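You operate a simulated robot arm through the tools that you are given. There is no shell and no other tool.

Carry out the task below with a simulated robot arm. There is one attempt and no reset: what you move stays moved.

JOB
Load the yellow-tipped bobbin, then the blue-tipped one, on the turntable; step it on after each.
Fine: switch the checker on; one step each time.

The check looks at the end state, three seconds after you hand in, the way a careful person would. Anything else that was tipped, shoved, dropped, spilled or broken makes it a failure.

ROBOT AND FRAMES
A 7-joint arm with a two-finger parallel gripper, fixed in place. Base frame: the origin is at the foot of the arm, x ahead of it, y to its left, z up. Lengths are in m, angles in rad, forces in N, time in s.
With the tool pointing down near the work surface it reaches from about 0.42 to 0.92 m from the base axis. Its first joint turns from -2.496 to 2.496 rad. Payload 3 kg.
The TCP is the grasp point between the finger pads, 0.03 m short of the fingertips. In the tool frame z runs along the fingers and y along their closing line. Largest opening 0.094 m; finger width 0.028, thickness 0.01; the body of the gripper, 0.05 by 0.096 m, starts 0.055 m behind the TCP.
Orientation is that of the tool frame in the base frame, as a unit quaternion [w, x, y, z]. With the fingers straight down and closing along the base's y, the tool's x points along the base's -x, its y along +y and its z along -z.

CONTROLS
- The arm moves only by the tool apply_moves. Its argument "increments" is a list that holds one entry, the list of rows, each a list of 7 numbers: the shift along the tool's x, y, z in m, then the turn, a rotation vector about the tool's x, y, z in rad, then the finger opening in m, from 0 to 0.094. In form: [[[dx, dy, dz, rx, ry, rz, claw], ...]]. A call has 1 to 20 rows; each row shifts and turns the commanded pose from where the row before left it, along the tool's axes as they then stand. Rows are played at 5 a second. More than 0.05 m and 0.15 rad between two rows, or a gripper value outside its range, and nothing of the call is played. A pose out of reach is approached as far as the arm can. The call stops where the force on the tool passes 40 N (or 10 N more than at its start, if that is more) or the arm is blocked; 0.2 s more then pass. Each finger travels about 0.072 m/s and halts on what it meets, pressing with about 41 N; the grip force reading is that of the motor and also rises with nothing between the fingers. The clock runs only during rows and for 0.2 s after the last one: add rows that do not move to give the fingers time. The reply holds the time, the measured pose of the TCP, the force on the tool along the base axes, the opening and the grip force, in the units named above and with some noise, with the torque about the TCP (base axes, N m) and any sound that the robot's microphone picked up.
- Cameras (640 x 400 px; columns grow to the right, rows downward): "scene" is fixed at [0.22, -0.4997, 1.6149]; the picture's right is [0.74, -0.67, 0.00], its down [-0.43, -0.48, -0.77] and it looks along [0.51, 0.57, -0.64] (base axes); focal length 320 px, centre (320, 200). "wrist" rides on the gripper at [0.076, 0.014, -0.102] in the tool frame; the picture's right is [-0.18, 0.98, 0.00], its down [-0.75, -0.14, -0.64] and it looks along [-0.63, -0.12, 0.77] (tool axes); focal length 243 px, centre (320, 200). There is no depth. A picture from a camera that has moved, and an enlarged one, comes with that camera's place and axes in the base frame and with its lens.
- camera(camera): a new picture of that camera. The clock stands still meanwhile.
- inspect(camera, box): a new picture of the part [left, top, right, bottom] of that camera's present view, enlarged. The clock stands still meanwhile.
- finish_job(): hands the job in; it is judged then, once.

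Nothing tells you positions but the pictures and the camera data. Unless the task says otherwise, let go and move clear before handing in.

The tools are called as a command line: name --argument value ..., lists and objects as JSON in quotes. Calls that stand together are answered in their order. apply_moves: Moves the arm, as the interface text tells. Its arguments: {"type":"object","properties":{"increments":{"type":"array"}},"required":["increments"]} The other tools are called the same way: camera (camera) takes a picture; inspect (camera, box) takes an enlarged picture of a part of a camera's view; finish_job () hands the job in.

At the start:

```text
clock: 0.0
ee_pos: [0.4673, 0.2303, 1.1984]
ee_rot: [0.0, 0.0, 1.0, 0.0]
force: [0.5, 0.2, -0.3]
moment: [0.02, 0.02, 0.04]
opening: 0.094
finger_force: 0.1
```

scene: 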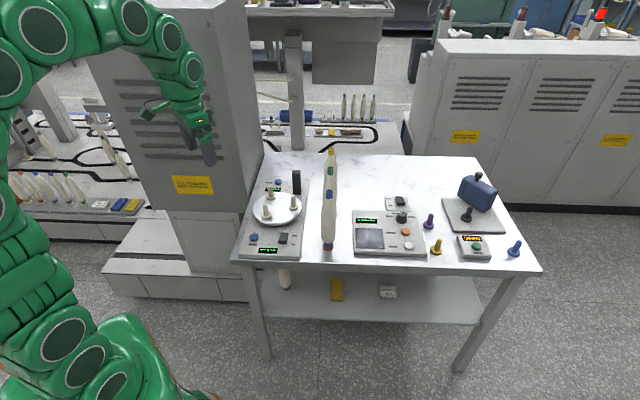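
wrist: 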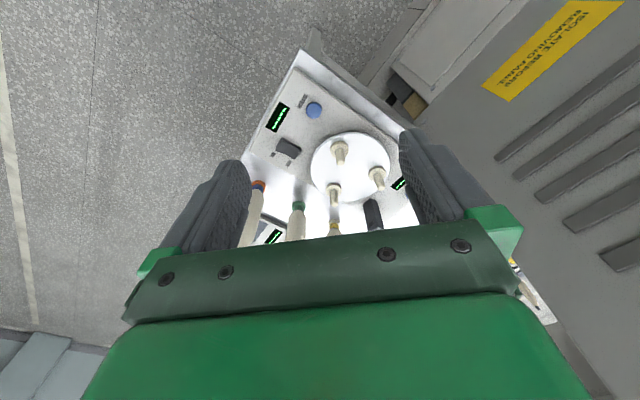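

I see a work table with a turntable device on its left, a row of bobbins standing next to it, and several other gadgets on the right. I'll enlarge the scene to identify things before moving.

inspect --camera "scene" --box '[230, 140, 350, 270]'

inspect --camera "scene" --box '[340, 160, 540, 285]'

inspect --camera "wrist" --box '[230, 80, 420, 250]'

```text
3.08 times, centred on (290, 205) of scene
camera zoom: at [0.22, -0.4997, 1.6149], right [0.74, -0.67, 0.0], down [-0.43, -0.48, -0.77], along [0.51, 0.57, -0.64], focal length 984 px, centre (412, 185)
```

zoom: 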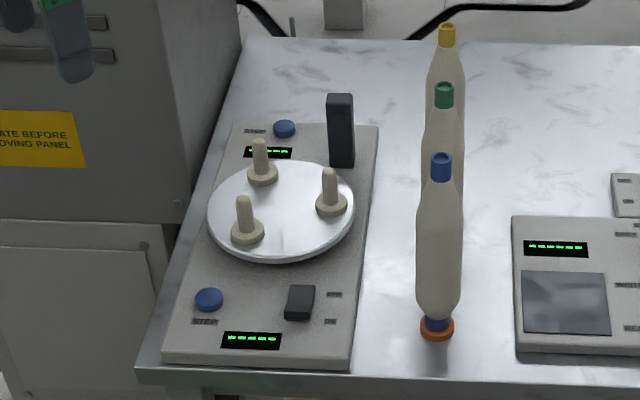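

```text
3.20 times, centred on (440, 222) of scene
camera zoom: at [0.22, -0.4997, 1.6149], right [0.74, -0.67, 0.0], down [-0.43, -0.48, -0.77], along [0.51, 0.57, -0.64], focal length 1023 px, centre (-64, 128)
```

zoom: 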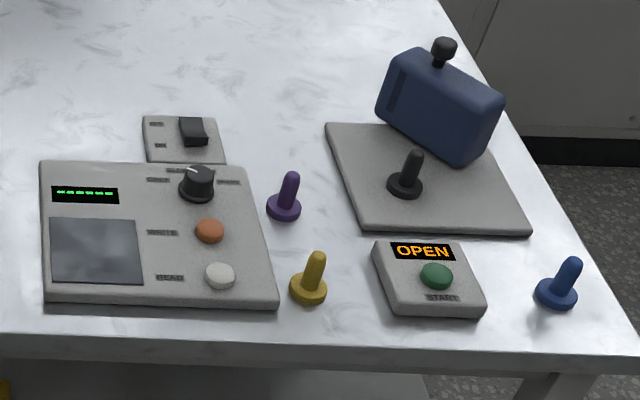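

```text
2.35 times, centred on (325, 165) of wrist
camera zoom: at [0.3912, 0.2437, 1.2993], right [0.18, 0.98, 0.0], down [0.75, -0.14, 0.64], along [0.63, -0.12, -0.77], focal length 571 px, centre (308, 282)
```

zoom: 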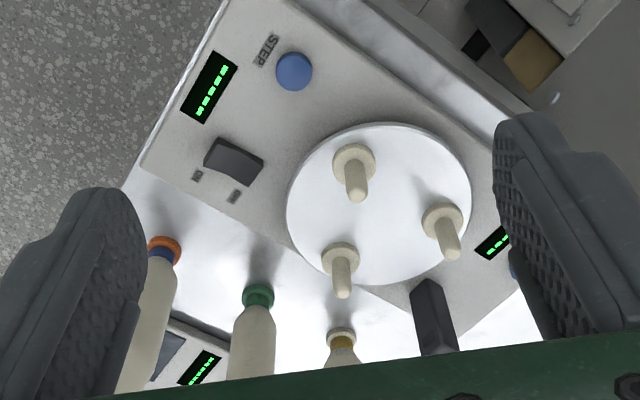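

The turntable device has a labelled button, a rocker switch and displays. I'll zoom in on the labels before deciding what is what.

inspect --camera "scene" --box '[240, 225, 305, 265]'

inspect --camera "scene" --box '[255, 165, 310, 200]'

inspect --camera "scene" --box '[350, 190, 430, 240]'

inspect --camera "scene" --box '[310, 145, 350, 255]'

inspect --camera "wrist" --box '[240, 170, 360, 250]'

inspect --camera "wrist" --box '[260, 85, 340, 165]'

inspect --camera "wrist" --box '[310, 120, 410, 200]'

```text
9.85 times, centred on (272, 245) of scene
camera zoom: at [0.22, -0.4997, 1.6149], right [0.74, -0.67, 0.0], down [-0.43, -0.48, -0.77], along [0.51, 0.57, -0.64], focal length 3148 px, centre (788, -243)
```

zoom: 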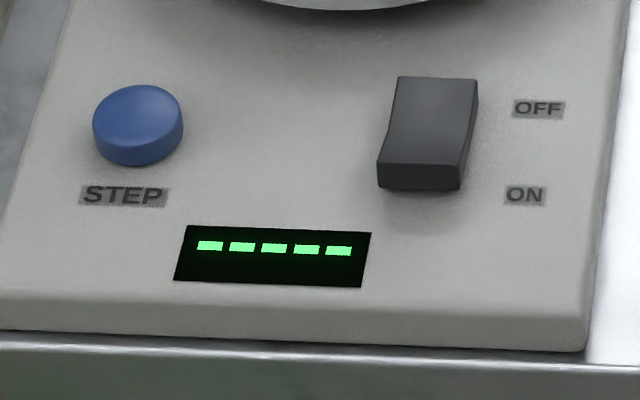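

```text
11.43 times, centred on (282, 182) of scene
camera zoom: at [0.22, -0.4997, 1.6149], right [0.74, -0.67, 0.0], down [-0.43, -0.48, -0.77], along [0.51, 0.57, -0.64], focal length 3654 px, centre (749, 400)
```

zoom: 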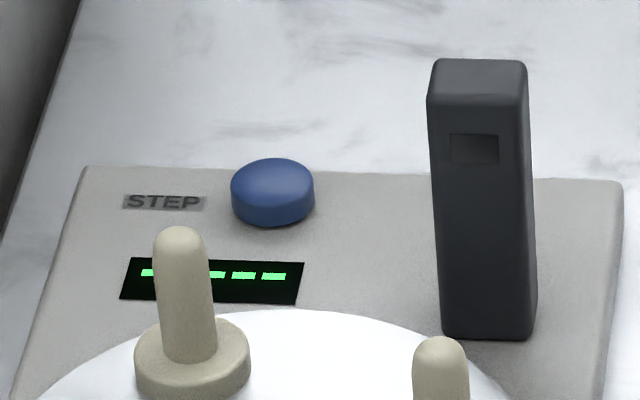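

```text
8.00 times, centred on (390, 215) of scene
camera zoom: at [0.22, -0.4997, 1.6149], right [0.74, -0.67, 0.0], down [-0.43, -0.48, -0.77], along [0.51, 0.57, -0.64], focal length 2558 px, centre (-240, 80)
```

zoom: 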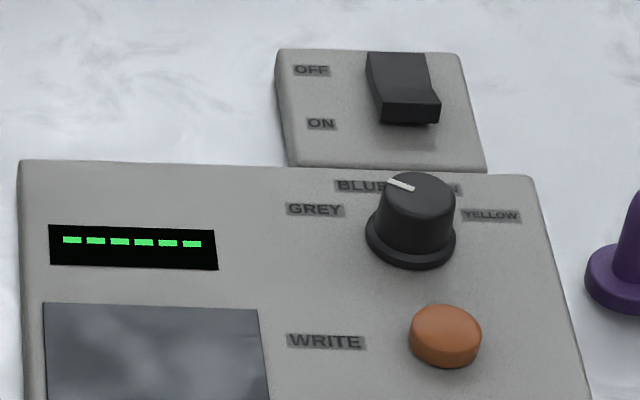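

```text
3.64 times, centred on (330, 200) of scene
camera zoom: at [0.22, -0.4997, 1.6149], right [0.74, -0.67, 0.0], down [-0.43, -0.48, -0.77], along [0.51, 0.57, -0.64], focal length 1163 px, centre (284, 200)
```

zoom: 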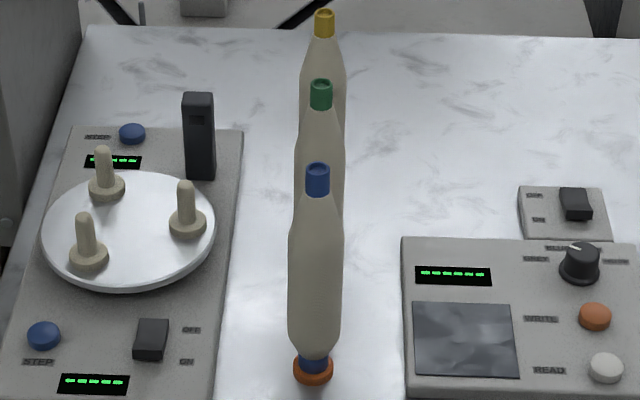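

```text
5.00 times, centred on (300, 210) of wrist
camera zoom: at [0.3912, 0.2437, 1.2993], right [0.18, 0.98, 0.0], down [0.75, -0.14, 0.64], along [0.63, -0.12, -0.77], focal length 1213 px, centre (420, 150)
```

zoom: 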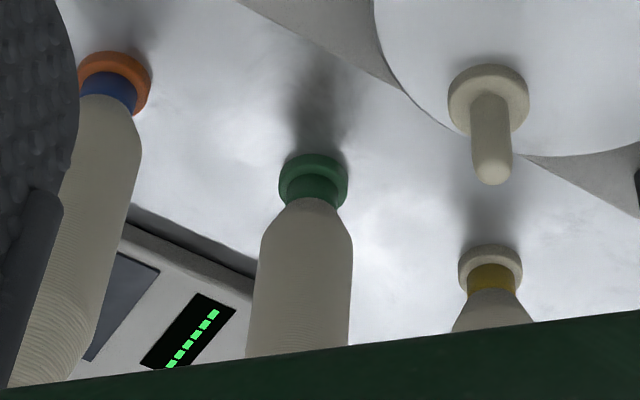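

```text
5.00 times, centred on (300, 125) of wrist
camera zoom: at [0.3912, 0.2437, 1.2993], right [0.18, 0.98, 0.0], down [0.75, -0.14, 0.64], along [0.63, -0.12, -0.77], focal length 1213 px, centre (420, 575)
```

zoom: 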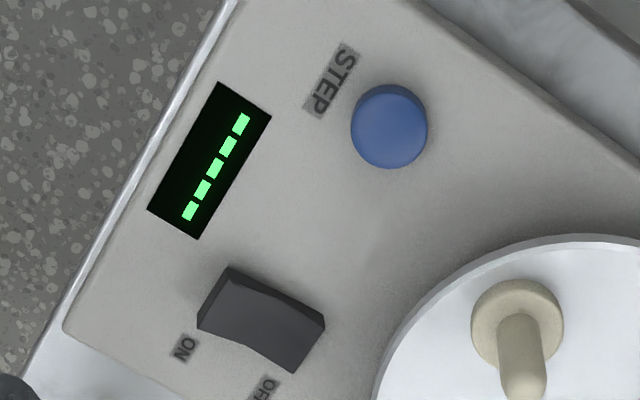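

```text
5.00 times, centred on (360, 160) of wrist
camera zoom: at [0.3912, 0.2437, 1.2993], right [0.18, 0.98, 0.0], down [0.75, -0.14, 0.64], along [0.63, -0.12, -0.77], focal length 1213 px, centre (120, 400)
```

zoom: 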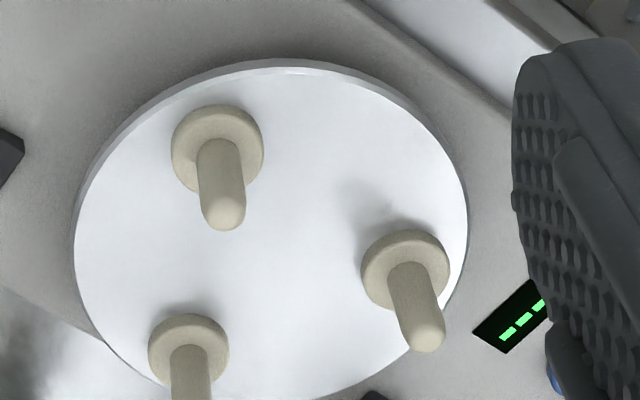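

The turntable panel sits at about (0.69, 0.255), turned about 45° to the base. Its three pegs have flange tops at z≈0.855. The bobbins stand at about (0.72, 0.02) blue, (0.80, 0.11) green and (0.885, 0.19) yellow, with tops near z≈1.04. I'll close the fingers and move above the panel's rocker switch for a closer look.

apply_moves --increments '[[[-0.0225, -0.0175, 0.025, 0, 0, 0, 0.0], [-0.0225, -0.0175, 0.025, 0, 0, 0, 0.0], [-0.0225, -0.0175, 0.025, 0, 0, 0, 0.0], [-0.0225, -0.0175, 0.025, 0, 0, 0, 0.0], [-0.0225, -0.0175, 0.025, 0, 0, 0, 0.0], [-0.0225, -0.0175, 0.025, 0, 0, 0, 0.0], [0, 0, 0, 0, 0, -0.1309, 0.0], [0, 0, 0, 0, 0, -0.1309, 0.0], [0, 0, 0, 0, 0, -0.1309, 0.0], [0, 0, 0, 0, 0, -0.1309, 0.0], [0, 0, 0, 0, 0, -0.1309, 0.0], [0, 0, 0, 0, 0, -0.1309, 0.0], [0, 0, 0, 0, 0, 0, 0.0]]]'

camera --camera "wrist"

camera --camera "scene"

```text
clock: 2.8
ee_pos: [0.603, 0.1244, 1.0478]
ee_rot: [0.001, -0.383, 0.924, 0.0]
force: [-0.2, 0.8, 0.4]
moment: [-0.02, 0.03, 0.0]
opening: 0.0001
finger_force: 33.2
```

```text
taken
camera wrist: at [0.5383, 0.0804, 1.1494], right [-0.57, 0.82, 0.0], down [0.63, 0.43, 0.64], along [0.53, 0.36, -0.77], focal length 243 px, centre (320, 200)
```

wrist: 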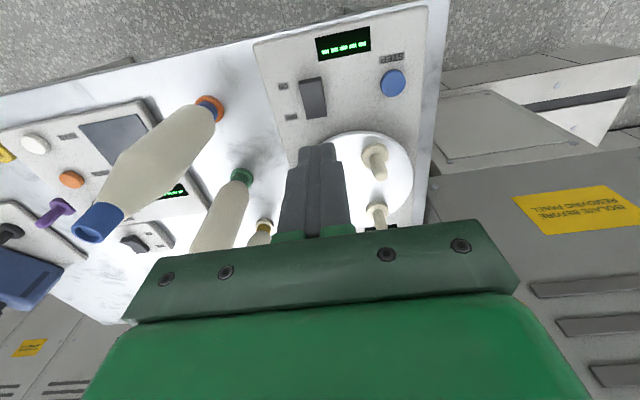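

```text
taken
```

scene: 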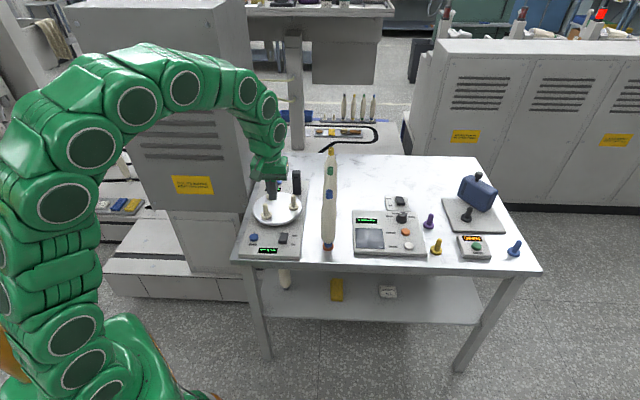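

The gripper is closed above the panel, near the switch. I'll zoom in on the switch, button and bobbins from here to pin down their positions.

inspect --camera "wrist" --box '[260, 20, 420, 140]'

inspect --camera "wrist" --box '[60, 80, 290, 250]'

```text
3.33 times, centred on (340, 80) of wrist
camera zoom: at [0.5383, 0.0804, 1.1494], right [-0.57, 0.82, 0.0], down [0.63, 0.43, 0.64], along [0.53, 0.36, -0.77], focal length 809 px, centre (253, 600)
```

zoom: 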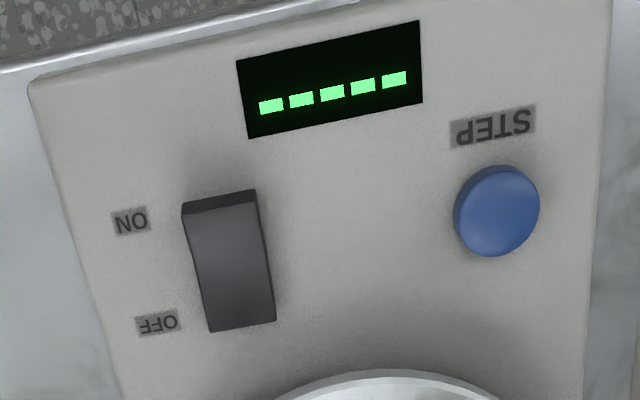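

```text
2.35 times, centred on (175, 165) of wrist
camera zoom: at [0.5383, 0.0804, 1.1494], right [-0.57, 0.82, 0.0], down [0.63, 0.43, 0.64], along [0.53, 0.36, -0.77], focal length 571 px, centre (661, 282)
```

zoom: 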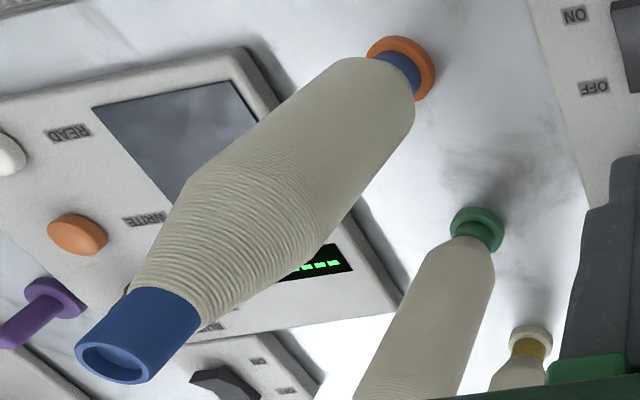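

The rocker's ON end stands up, near (0.607, 0.114), so the switch is off. I'll go down over that end and press it gently.

apply_moves --increments '[[[0.0031, -0.0102, 0.02, 0, 0, 0, 0.0], [0, 0, 0.03, 0, 0, 0, 0.0], [0, 0, 0.03, 0, 0, 0, 0.0], [0, 0, 0.03, 0, 0, 0, 0.0], [0, 0, 0.03, 0, 0, 0, 0.0], [0, 0, 0.01, 0, 0, 0, 0.0], [0, 0, 0, 0, 0, 0, 0.0]]]'

inspect --camera "scene" --box '[235, 190, 315, 260]'

camera --camera "wrist"

```text
clock: 4.4
ee_pos: [0.6075, 0.1149, 0.8988]
ee_rot: [0.0, -0.382, 0.924, 0.0]
force: [0.4, -0.4, -0.7]
moment: [0.02, 0.01, -0.01]
opening: 0.0002
finger_force: 33.1
```

```text
5.71 times, centred on (275, 225) of scene
camera zoom: at [0.22, -0.4997, 1.6149], right [0.74, -0.67, 0.0], down [-0.43, -0.48, -0.77], along [0.51, 0.57, -0.64], focal length 1827 px, centre (577, 57)
```

zoom: 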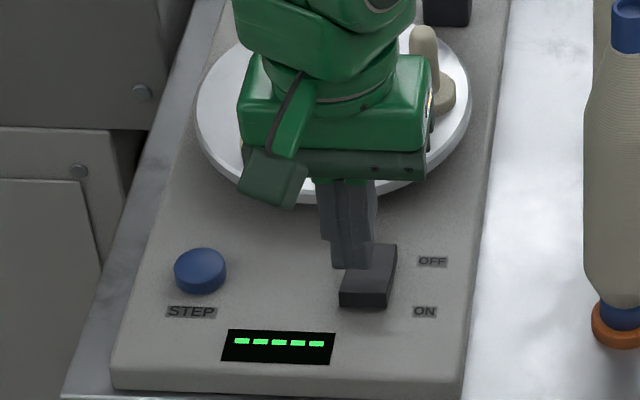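

```text
taken
camera wrist: at [0.5433, 0.0709, 0.9996], right [-0.56, 0.83, 0.0], down [0.63, 0.43, 0.64], along [0.53, 0.36, -0.77], focal length 243 px, centre (320, 200)
```

wrist: 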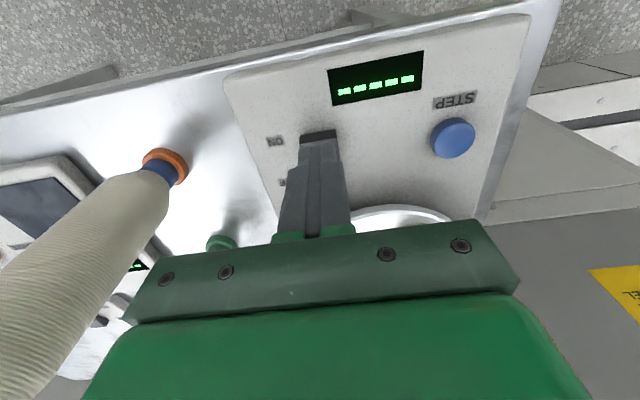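

The fingertips hover just above the rocker. I'll check the alignment closely before pressing.

inspect --camera "wrist" --box '[260, 100, 380, 180]'

inspect --camera "scene" --box '[280, 215, 320, 250]'

```text
5.00 times, centred on (320, 140) of wrist
camera zoom: at [0.5433, 0.0709, 0.9996], right [-0.56, 0.83, 0.0], down [0.63, 0.43, 0.64], along [0.53, 0.36, -0.77], focal length 1213 px, centre (320, 500)
```

zoom: 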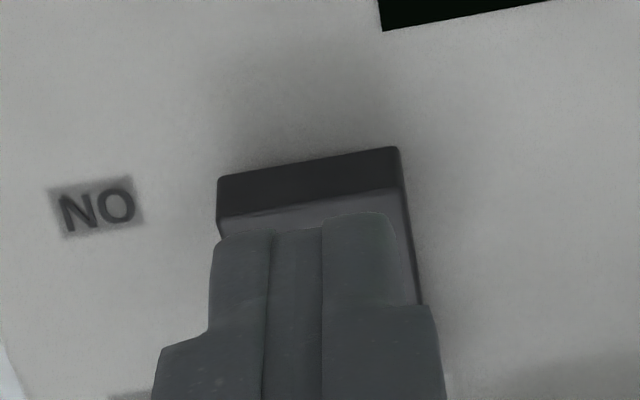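

```text
11.43 times, centred on (300, 232) of scene
camera zoom: at [0.22, -0.4997, 1.6149], right [0.74, -0.67, 0.0], down [-0.43, -0.48, -0.77], along [0.51, 0.57, -0.64], focal length 3654 px, centre (549, -171)
```

zoom: 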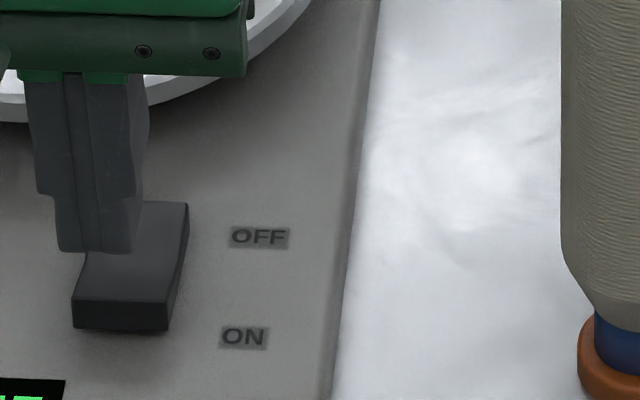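

The rocker's ON edge is at about (0.607, 0.113, 0.842), directly under the fingertips. I'm pressing down in small steps.

apply_moves --increments '[[[0, 0, 0.012, 0, 0, 0, 0.0], [0, 0, 0.01, 0, 0, 0, 0.0], [0, 0, 0.003, 0, 0, 0, 0.0], [0, 0, 0.003, 0, 0, 0, 0.0], [0, 0, 0.003, 0, 0, 0, 0.0], [0, 0, 0.002, 0, 0, 0, 0.0], [0, 0, 0.002, 0, 0, 0, 0.0], [0, 0, 0, 0, 0, 0, 0.0]]]'

inspect --camera "scene" --box '[240, 215, 320, 260]'

```text
clock: 6.1
ee_pos: [0.6077, 0.1154, 0.8639]
ee_rot: [0.001, -0.383, 0.924, 0.001]
force: [-2.5, -0.9, 9.0]
moment: [0.08, -0.03, 0.08]
opening: 0.0001
finger_force: 33.0
stopped in row 8: the force on the tool passed its limit at 46 N (the readings are from after the stop); the commanded pose is now the measured one
```

```text
8.00 times, centred on (280, 238) of scene
camera zoom: at [0.22, -0.4997, 1.6149], right [0.74, -0.67, 0.0], down [-0.43, -0.48, -0.77], along [0.51, 0.57, -0.64], focal length 2558 px, centre (640, -100)
```

zoom: 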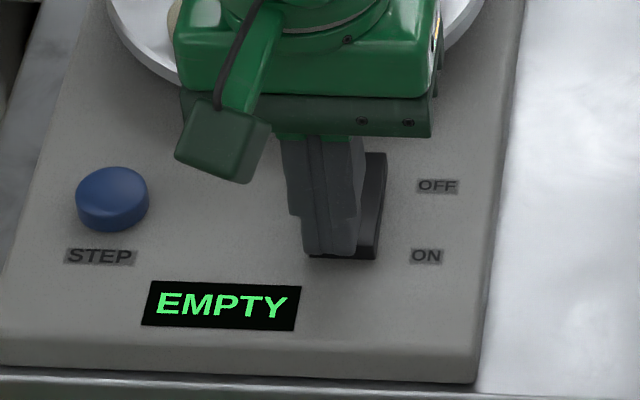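

The switch flipped and the panel display now reads EMPTY, so the checker is on. I'll rise and look at both displays.

apply_moves --increments '[[[0, 0, -0.01, 0, 0, 0, 0.0], [0, 0, -0.03, 0, 0, 0, 0.0], [0, 0, -0.04, 0, 0, 0, 0.0], [0, 0, -0.04, 0, 0, 0, 0.0], [0, 0, -0.04, 0, 0, 0, 0.0], [0.03, 0, -0.04, 0, 0, 0, 0.0], [0.03, 0, -0.04, 0, 0, 0, 0.0], [0.03, 0, -0.04, 0, 0, 0, 0.0], [0, 0, 0, 0, 0, 0, 0.0]]]'

inspect --camera "scene" --box '[230, 140, 350, 270]'

camera --camera "wrist"

```text
clock: 8.1
ee_pos: [0.5421, 0.0532, 1.1449]
ee_rot: [-0.001, -0.383, 0.924, 0.0]
force: [0.3, 0.0, 0.0]
moment: [-0.03, 0.0, -0.01]
opening: 0.0
finger_force: 33.1
```

```text
3.08 times, centred on (290, 205) of scene
camera zoom: at [0.22, -0.4997, 1.6149], right [0.74, -0.67, 0.0], down [-0.43, -0.48, -0.77], along [0.51, 0.57, -0.64], focal length 984 px, centre (412, 185)
```

zoom: 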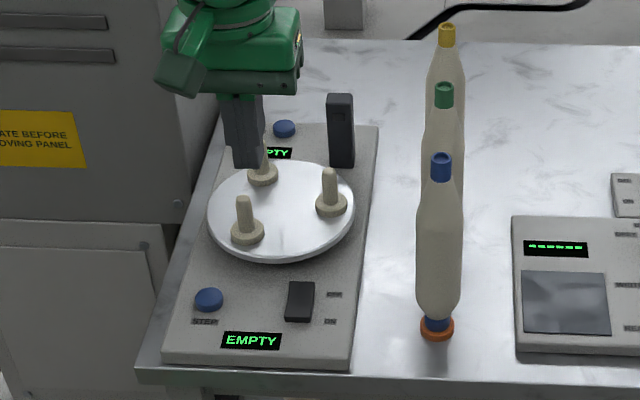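

```text
taken
camera wrist: at [0.477, 0.0073, 1.2464], right [-0.56, 0.83, 0.0], down [0.63, 0.43, 0.64], along [0.53, 0.36, -0.77], focal length 243 px, centre (320, 200)
```

wrist: 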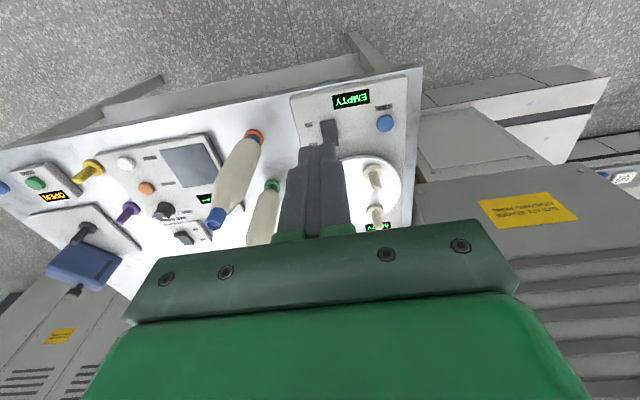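

Both displays now show EMPTY, and the checker post faces peg B, the right-hand peg near (0.733, 0.214). That makes B the checked station and the sensible one to load. Next I'll move high towards the yellow bobbin with the fingers open to locate it precisely.

apply_moves --increments '[[[0, 0, -0.025, 0, 0, 0, 0.02], [-0.0368, -0.024, 0, 0, 0, 0, 0.05], [-0.0368, -0.024, 0, 0, 0, 0, 0.094], [-0.0368, -0.024, 0, 0, 0, 0, 0.094], [-0.0368, -0.024, 0, 0, 0, 0, 0.094], [-0.0368, -0.024, 0, 0, 0, 0, 0.094], [-0.0368, -0.024, 0, 0, 0, 0, 0.094], [0, 0, 0, 0, 0, 0, 0.094], [0, 0, 0, 0, 0, 0, 0.094]]]'

camera --camera "wrist"

camera --camera "scene"

```text
clock: 10.1
ee_pos: [0.7915, 0.1026, 1.1698]
ee_rot: [0.001, -0.382, 0.924, 0.0]
force: [0.3, -0.3, 0.5]
moment: [0.03, -0.01, -0.01]
opening: 0.0942
finger_force: 0.0
out of reach, approached as far as the arm can: row 7
```

```text
taken
camera wrist: at [0.7268, 0.0583, 1.2711], right [-0.56, 0.83, 0.0], down [0.63, 0.43, 0.64], along [0.53, 0.36, -0.77], focal length 243 px, centre (320, 200)
```

wrist: 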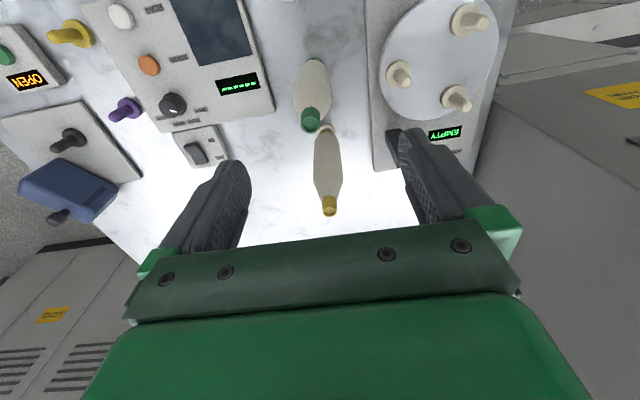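

```text
taken
```

scene: 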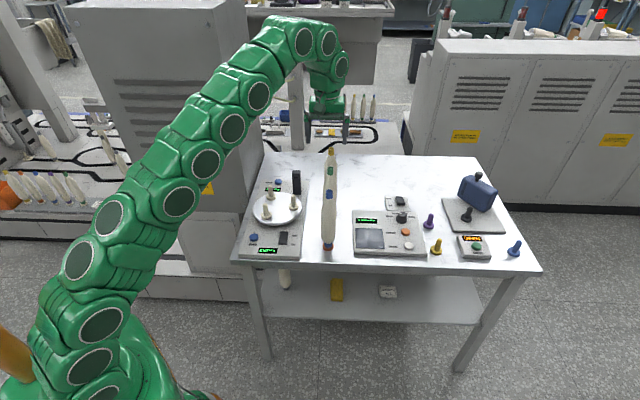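

The arm can't reach over the yellow bobbin with the tool pointing straight down; it stopped at radius 0.80 at this height. I'll grasp the body with a tilted tool instead, so first I need the bobbin's profile and exact position.

inspect --camera "wrist" --box '[270, 50, 390, 230]'

inspect --camera "scene" --box '[305, 180, 350, 255]'

inspect --camera "scene" --box '[310, 140, 350, 200]'

inspect --camera "wrist" --box '[370, 0, 510, 150]'

inspect --camera "scene" --box '[245, 165, 310, 230]'

```text
2.22 times, centred on (330, 140) of wrist
camera zoom: at [0.7268, 0.0583, 1.2711], right [-0.56, 0.83, 0.0], down [0.63, 0.43, 0.64], along [0.53, 0.36, -0.77], focal length 539 px, centre (298, 333)
```

zoom: 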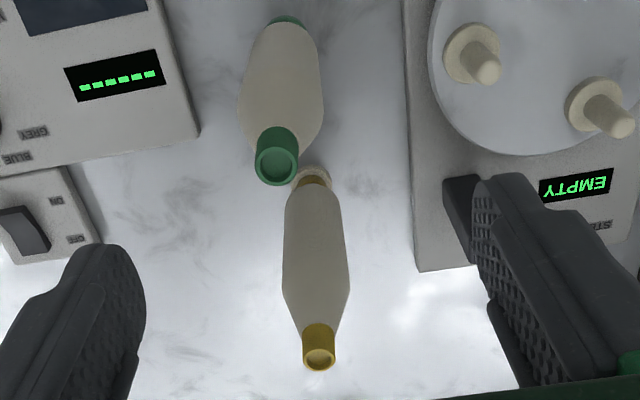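

```text
5.33 times, centred on (328, 218) of scene
camera zoom: at [0.22, -0.4997, 1.6149], right [0.74, -0.67, 0.0], down [-0.43, -0.48, -0.77], along [0.51, 0.57, -0.64], focal length 1705 px, centre (280, 107)
```

zoom: 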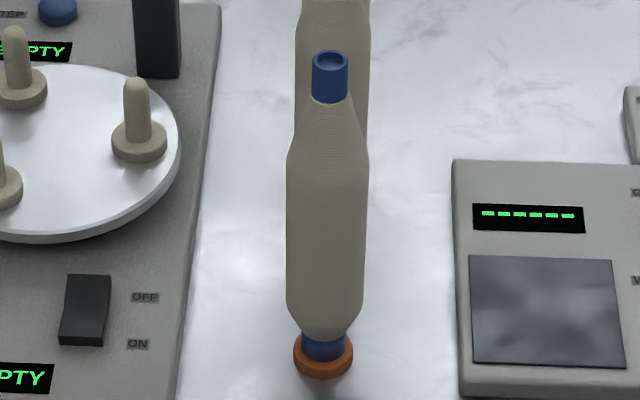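

```text
6.67 times, centred on (330, 170) of scene
camera zoom: at [0.22, -0.4997, 1.6149], right [0.74, -0.67, 0.0], down [-0.43, -0.48, -0.77], along [0.51, 0.57, -0.64], focal length 2132 px, centre (253, 400)
```

zoom: 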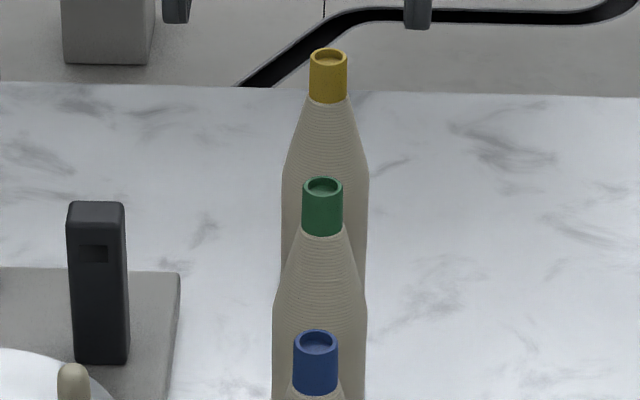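

```text
2.67 times, centred on (440, 75) of wrist
camera zoom: at [0.7268, 0.0583, 1.2711], right [-0.56, 0.83, 0.0], down [0.63, 0.43, 0.64], along [0.53, 0.36, -0.77], focal length 647 px, centre (0, 533)
```

zoom: 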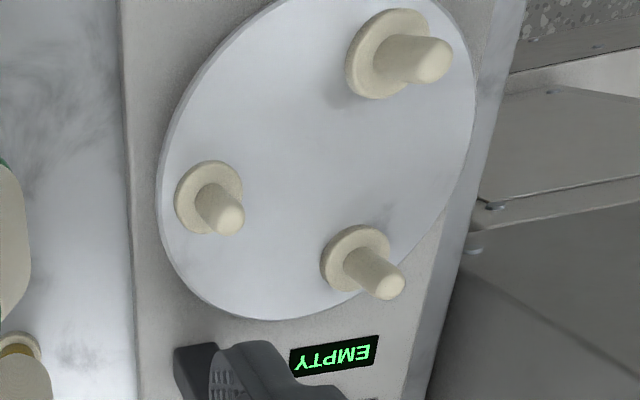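

```text
6.15 times, centred on (278, 198) of scene
camera zoom: at [0.22, -0.4997, 1.6149], right [0.74, -0.67, 0.0], down [-0.43, -0.48, -0.77], along [0.51, 0.57, -0.64], focal length 1968 px, centre (582, 215)
```

zoom: 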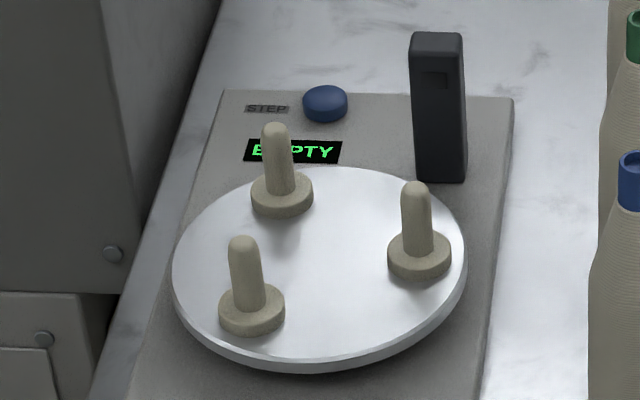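

The yellow bobbin is at about (0.891, 0.189). Its body is a 47 mm cylinder between z≈0.856 and 0.970. I'll turn the tool to heading −15° and tilt it 50° outward while still high, then check the pose.

apply_moves --increments '[[[0.02, 0, 0, 0, 0, 0.1496, 0.094], [0, 0, 0, 0, 0, 0.1496, 0.094], [0, 0, 0, 0, 0, 0.1496, 0.094], [0, 0, 0, 0, 0, 0.1496, 0.094], [0, 0, 0, 0, 0, 0.1496, 0.094], [0, 0, 0, 0, 0, 0.1496, 0.094], [0, 0, 0, 0, 0, 0.1496, 0.094], [0, 0, 0, 0, -0.1454, 0, 0.094], [0, 0, 0, 0, -0.1454, 0, 0.094], [0, 0, 0, 0, -0.1454, 0, 0.094], [0, 0, 0, 0, -0.1454, 0, 0.094], [0, 0, 0, 0, -0.1454, 0, 0.094], [0, 0, 0, 0, -0.1454, 0, 0.094], [0, 0, 0, 0, 0, 0, 0.094]]]'

camera --camera "wrist"

camera --camera "scene"

```text
clock: 13.1
ee_pos: [0.7768, 0.0885, 1.1685]
ee_rot: [0.42, 0.119, 0.898, -0.055]
force: [0.3, -0.1, 0.0]
moment: [-0.01, -0.01, 0.0]
opening: 0.0941
finger_force: 0.1
```

```text
taken
camera wrist: at [0.6568, 0.1351, 1.1753], right [0.37, 0.92, 0.14], down [-0.05, -0.13, 0.99], along [0.93, -0.37, -0.01], focal length 243 px, centre (320, 200)
```

wrist: 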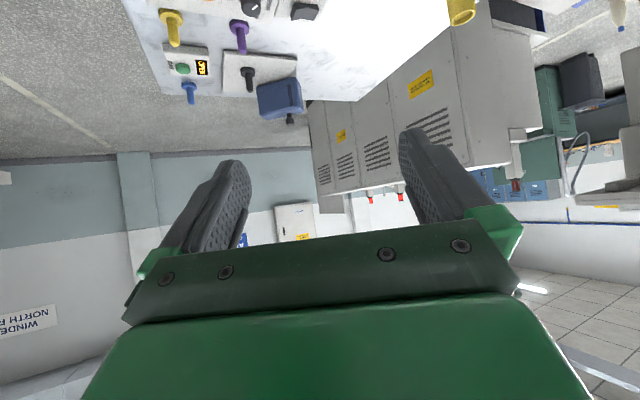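

```text
taken
```

scene: 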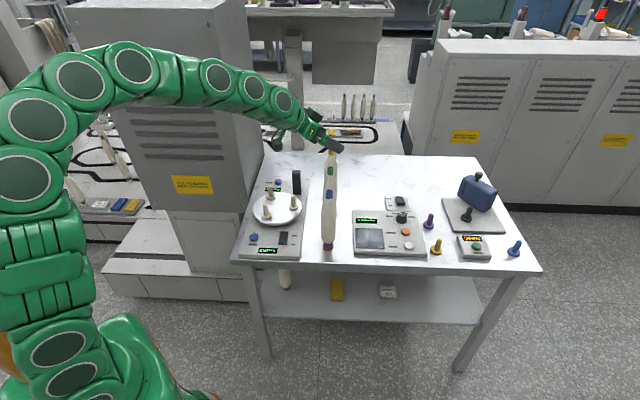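

The tool now points outward and down at heading −15°, and the camera is beneath the hand looking level. I'll shift sideways while high, then lower part-way behind the yellow bobbin and look.

apply_moves --increments '[[[0.0017, 0.0423, -0.002, 0, 0, 0, 0.094], [0.0017, 0.0423, -0.002, 0, 0, 0, 0.094], [0.0017, 0.0423, -0.002, 0, 0, 0, 0.094], [0.03, 0, 0.0251, 0, 0, 0, 0.094], [0.03, 0, 0.0251, 0, 0, 0, 0.094], [0.03, 0, 0.0251, 0, 0, 0, 0.094], [0, 0, 0, 0, 0, 0, 0.094]]]'

camera --camera "wrist"

inspect --camera "scene" --box '[230, 120, 390, 240]'

```text
clock: 14.7
ee_pos: [0.8021, 0.2151, 1.0507]
ee_rot: [0.42, 0.119, 0.898, -0.054]
force: [0.6, 0.0, 0.6]
moment: [-0.01, 0.02, -0.01]
opening: 0.0943
finger_force: 0.1
```

```text
taken
camera wrist: at [0.6811, 0.2618, 1.0568], right [0.37, 0.92, 0.14], down [-0.05, -0.14, 0.99], along [0.93, -0.37, -0.01], focal length 243 px, centre (320, 200)
```

wrist: 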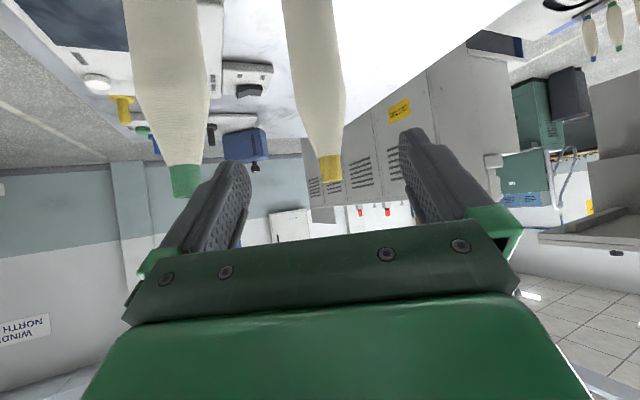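

```text
3.33 times, centred on (310, 180) of scene
camera zoom: at [0.22, -0.4997, 1.6149], right [0.74, -0.67, 0.0], down [-0.43, -0.48, -0.77], along [0.51, 0.57, -0.64], focal length 1066 px, centre (353, 267)
```

zoom: 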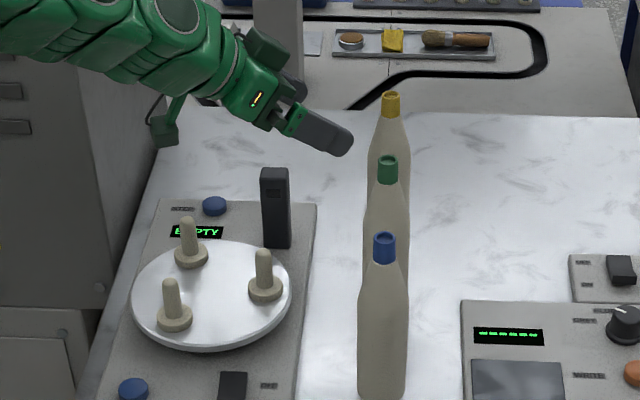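

The yellow bobbin lines up laterally with the tool axis to within about 1 mm. I'll lower a little more and slide along the tool axis so the open fingers straddle the body.

apply_moves --increments '[[[0.0296, 0, 0.0248, 0, 0, 0, 0.094], [0, 0, 0.025, 0, 0, 0, 0.094], [0, 0, 0.025, 0, 0, 0, 0.094], [0, 0, 0.02, 0, 0, 0, 0.094], [0, 0, 0, 0, 0, 0, 0.094]]]'

camera --camera "wrist"

inspect --camera "scene" --box '[260, 120, 380, 210]'

```text
clock: 15.9
ee_pos: [0.8528, 0.1999, 0.9674]
ee_rot: [0.419, 0.119, 0.899, -0.055]
force: [-0.2, 0.5, 0.8]
moment: [0.01, 0.0, 0.0]
opening: 0.0942
finger_force: 0.1
```

```text
taken
camera wrist: at [0.733, 0.246, 0.9734], right [0.37, 0.92, 0.14], down [-0.04, -0.13, 0.99], along [0.93, -0.37, -0.01], focal length 243 px, centre (320, 200)
```

wrist: 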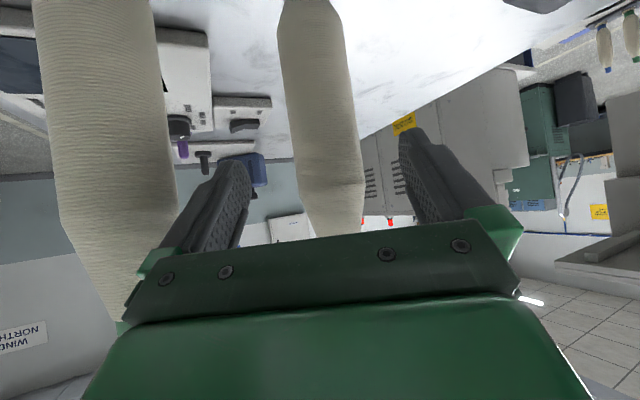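

```text
4.44 times, centred on (320, 165) of scene
camera zoom: at [0.22, -0.4997, 1.6149], right [0.74, -0.67, 0.0], down [-0.43, -0.48, -0.77], along [0.51, 0.57, -0.64], focal length 1421 px, centre (320, 356)
```

zoom: 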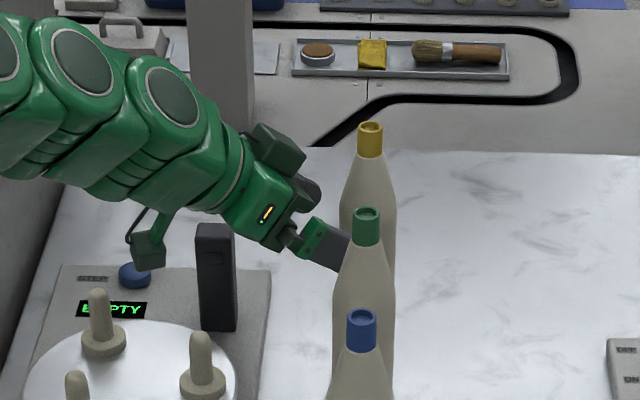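

The fingers straddle the yellow bobbin with even gaps on both sides. I'll advance the last 4 cm and then close gently.

apply_moves --increments '[[[0, 0, 0.021, 0, 0, 0, 0.094], [0, 0, 0.021, 0, 0, 0, 0.094], [0, 0, 0, 0, 0, 0, 0.094]]]'

camera --camera "wrist"

inspect --camera "scene" --box '[290, 140, 360, 200]'

```text
clock: 16.7
ee_pos: [0.884, 0.19, 0.94]
ee_rot: [0.419, 0.118, 0.899, -0.054]
force: [0.5, -0.3, -0.7]
moment: [0.0, -0.01, -0.03]
opening: 0.0942
finger_force: 0.1
```

```text
taken
camera wrist: at [0.7642, 0.237, 0.9469], right [0.37, 0.92, 0.14], down [-0.05, -0.14, 0.99], along [0.93, -0.37, -0.01], focal length 243 px, centre (320, 200)
```

wrist: 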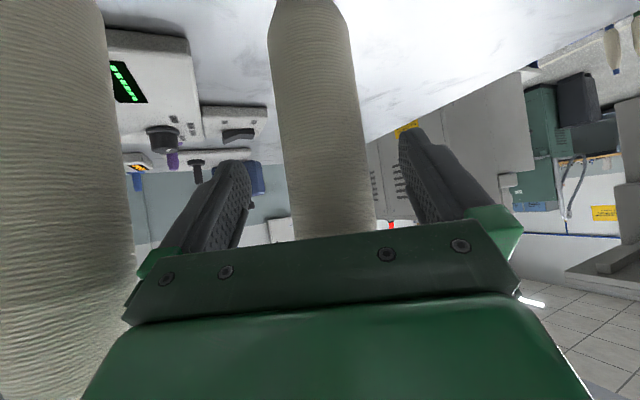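

```text
6.67 times, centred on (325, 170) of scene
camera zoom: at [0.22, -0.4997, 1.6149], right [0.74, -0.67, 0.0], down [-0.43, -0.48, -0.77], along [0.51, 0.57, -0.64], focal length 2132 px, centre (287, 400)
```

zoom: 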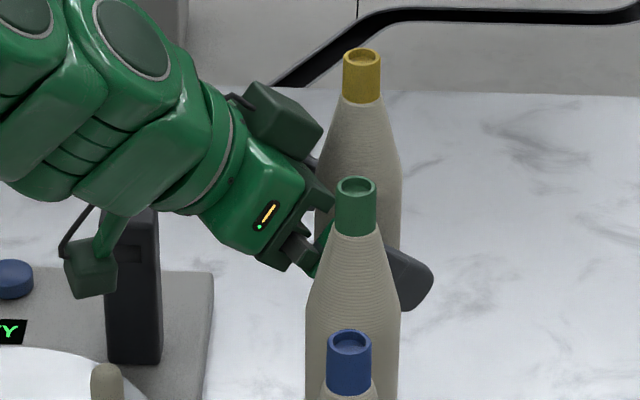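

The bobbin sits about 2–3 mm to the +y side of the finger centre, so I'll correct for that and then close on the body.

apply_moves --increments '[[[0, 0.0025, 0.003, 0, 0, 0, 0.094], [0, 0, 0, 0, 0, 0, 0.07], [0, 0, 0, 0, 0, 0, 0.055], [0, 0, 0, 0, 0, 0, 0.052], [0, 0, 0, 0, 0, 0, 0.052]]]'

camera --camera "wrist"

```text
clock: 17.9
ee_pos: [0.8871, 0.192, 0.939]
ee_rot: [0.42, 0.118, 0.898, -0.054]
force: [0.0, 0.9, -0.5]
moment: [-0.03, 0.01, -0.01]
opening: 0.0524
finger_force: 0.3
```

```text
taken
camera wrist: at [0.767, 0.2392, 0.9456], right [0.37, 0.92, 0.14], down [-0.04, -0.13, 0.99], along [0.93, -0.37, -0.01], focal length 243 px, centre (320, 200)
```

wrist: 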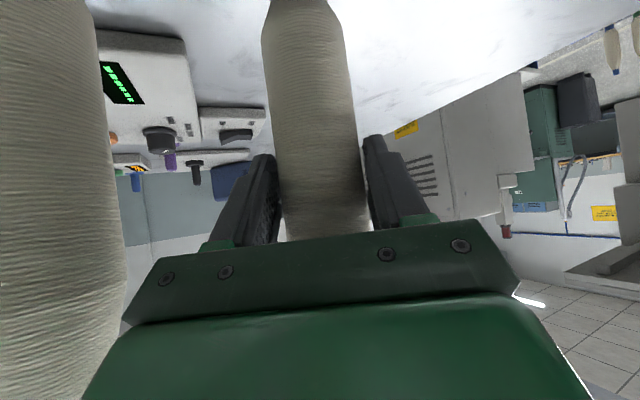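

The bobbin is centred between the pads with a small gap on each side. I'm closing the grip.

apply_moves --increments '[[[0, 0, 0, 0, 0, 0, 0.047], [0, 0, 0, 0, 0, 0, 0.04], [0, 0, 0, 0, 0, 0, 0.03], [0, 0, 0, 0, 0, 0, 0.03]]]'

camera --camera "wrist"

```text
clock: 18.9
ee_pos: [0.8875, 0.1938, 0.9401]
ee_rot: [0.42, 0.119, 0.898, -0.055]
force: [0.0, 0.5, -0.3]
moment: [-0.02, 0.0, -0.02]
opening: 0.0506
finger_force: 40.8
```

```text
taken
camera wrist: at [0.767, 0.2392, 0.9456], right [0.37, 0.92, 0.14], down [-0.04, -0.13, 0.99], along [0.93, -0.37, -0.01], focal length 243 px, centre (320, 200)
```

wrist: 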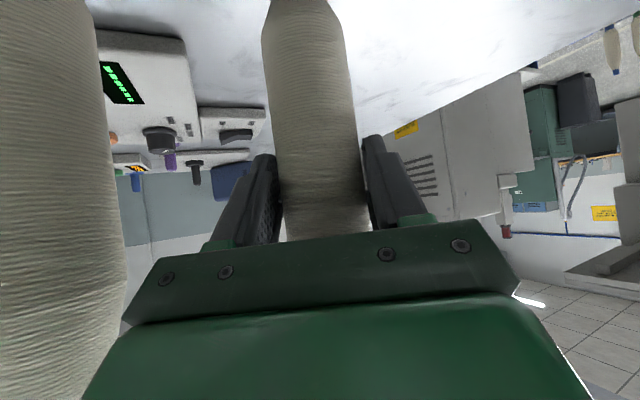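

The bobbin is gripped at a 0.0506 m opening and 41 N. I'll lift it straight up and check it.

apply_moves --increments '[[[-0.00766, 0, -0.00641, 0, 0, 0, 0.03], [-0.0153, 0, -0.0128, 0, 0, 0, 0.03], [-0.023, 0, -0.0192, 0, 0, 0, 0.03], [-0.023, 0, -0.0192, 0, 0, 0, 0.03], [-0.023, 0, -0.0192, 0, 0, 0, 0.03], [0, 0, 0, 0, 0, 0, 0.03]]]'

camera --camera "wrist"

inspect --camera "scene" --box '[240, 100, 360, 260]'

```text
clock: 20.3
ee_pos: [0.8889, 0.1922, 1.0599]
ee_rot: [0.42, 0.119, 0.898, -0.055]
force: [-0.9, -0.3, -1.9]
moment: [-0.01, 0.02, -0.03]
opening: 0.0508
finger_force: 41.2
```

```text
taken
camera wrist: at [0.7681, 0.2387, 1.0671], right [0.37, 0.92, 0.14], down [-0.05, -0.14, 0.99], along [0.93, -0.37, -0.01], focal length 243 px, centre (320, 200)
```

wrist: 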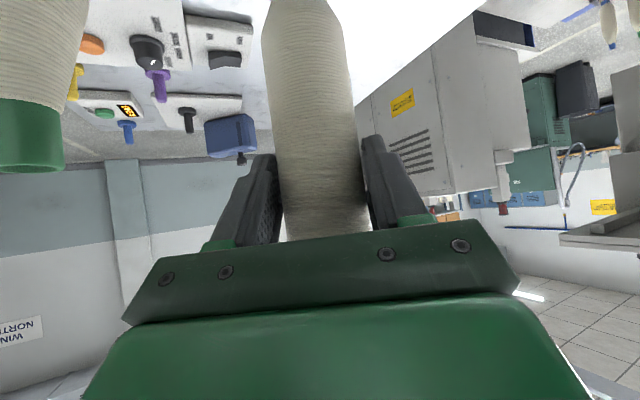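

```text
2.50 times, centred on (300, 180) of scene
camera zoom: at [0.22, -0.4997, 1.6149], right [0.74, -0.67, 0.0], down [-0.43, -0.48, -0.77], along [0.51, 0.57, -0.64], focal length 799 px, centre (370, 250)
```

zoom: 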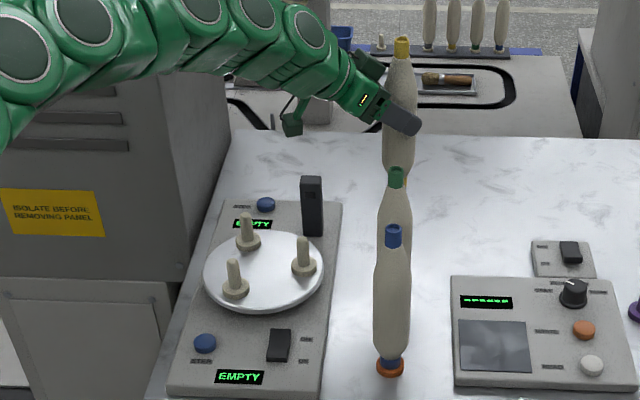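

The yellow bobbin is lifted cleanly and hangs vertical, with its foot about 0.14 below the TCP. I'll carry it back towards the base, with its foot above the pegs and the post, to a spot where the wrist camera sees both peg B and the held bobbin.

apply_moves --increments '[[[-0.0306, 0, -0.0256, 0, 0, 0, 0.03], [0.0282, -0.0128, -0.0337, 0, 0, 0, 0.03], [0.0282, -0.0128, -0.0337, 0, 0, 0, 0.03], [0.0282, -0.0128, -0.0337, 0, 0, 0, 0.03], [0.0282, -0.0128, -0.0337, 0, 0, 0, 0.03], [0.0282, -0.0128, -0.0337, 0, 0, 0, 0.03], [0.0282, -0.0128, -0.0337, 0, 0, 0, 0.03], [0.0282, -0.0128, -0.0337, 0, 0, 0, 0.03], [0.023, 0, 0.0192, 0, 0, 0, 0.03], [0, 0, 0, 0, 0, 0, 0.03]]]'

camera --camera "wrist"

camera --camera "scene"

```text
clock: 22.5
ee_pos: [0.5651, 0.1882, 1.0709]
ee_rot: [0.416, 0.122, 0.9, -0.049]
force: [0.7, 0.1, 0.1]
moment: [-0.01, 0.08, 0.01]
opening: 0.051
finger_force: 40.8
```

```text
taken
camera wrist: at [0.4455, 0.2343, 1.078], right [0.37, 0.92, 0.15], down [-0.04, -0.15, 0.99], along [0.93, -0.37, -0.02], focal length 243 px, centre (320, 200)
```

wrist: 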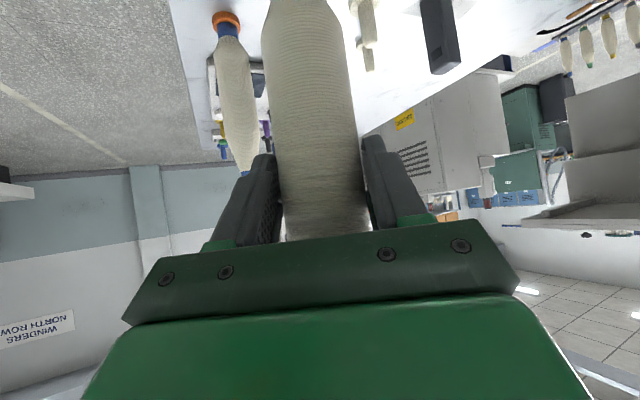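

```text
taken
```

scene: 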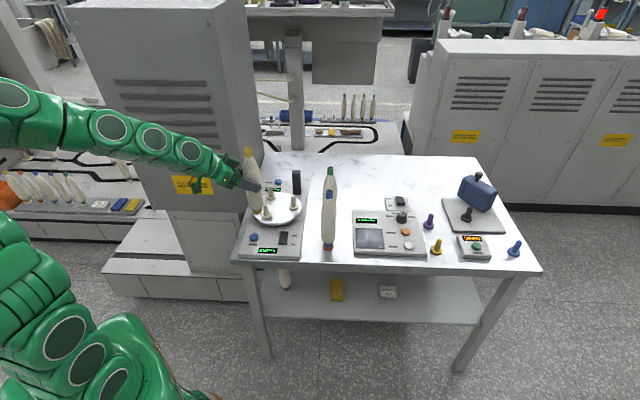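

Peg B and the held bobbin both appear in the wrist view. I'll zoom in to measure them.

inspect --camera "wrist" --box '[250, 0, 410, 100]'

inspect --camera "wrist" --box '[250, 100, 410, 200]'

inspect --camera "scene" --box '[230, 140, 320, 230]'

```text
4.00 times, centred on (330, 50) of wrist
camera zoom: at [0.4455, 0.2343, 1.078], right [0.37, 0.92, 0.15], down [-0.04, -0.15, 0.99], along [0.93, -0.37, -0.02], focal length 970 px, centre (280, 800)
```

zoom: 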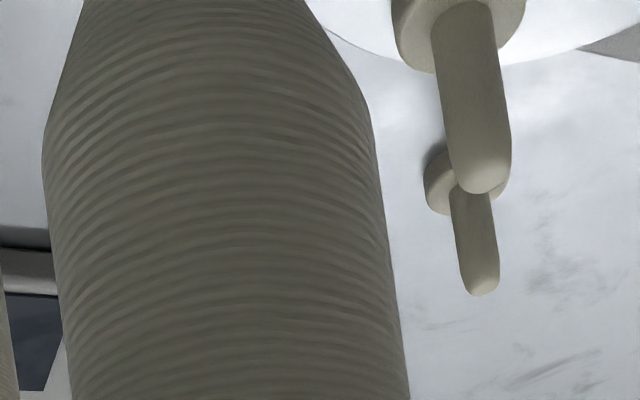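

```text
4.00 times, centred on (330, 150) of wrist
camera zoom: at [0.4455, 0.2343, 1.078], right [0.37, 0.92, 0.15], down [-0.04, -0.15, 0.99], along [0.93, -0.37, -0.02], focal length 970 px, centre (280, 400)
```

zoom: 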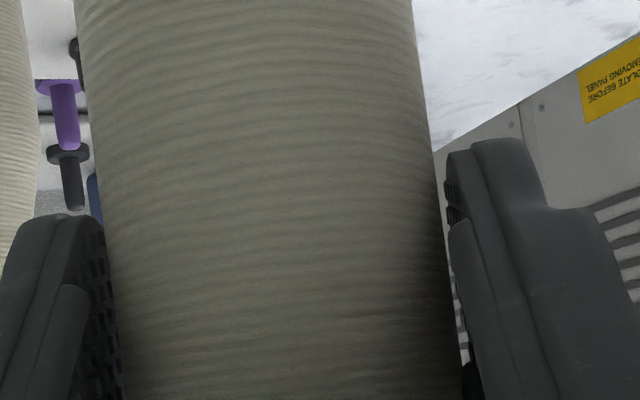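

```text
4.44 times, centred on (275, 185) of scene
camera zoom: at [0.22, -0.4997, 1.6149], right [0.74, -0.67, 0.0], down [-0.43, -0.48, -0.77], along [0.51, 0.57, -0.64], focal length 1421 px, centre (520, 267)
```

zoom: 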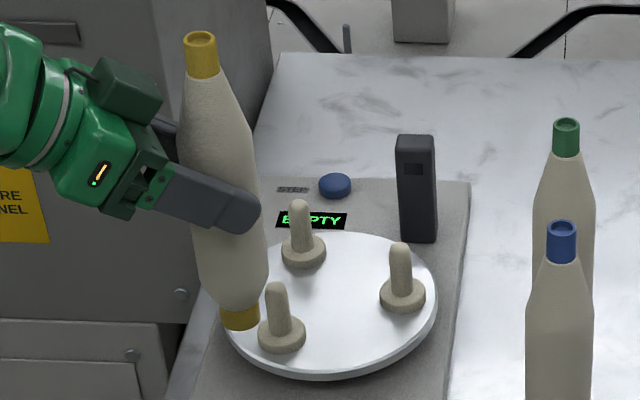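

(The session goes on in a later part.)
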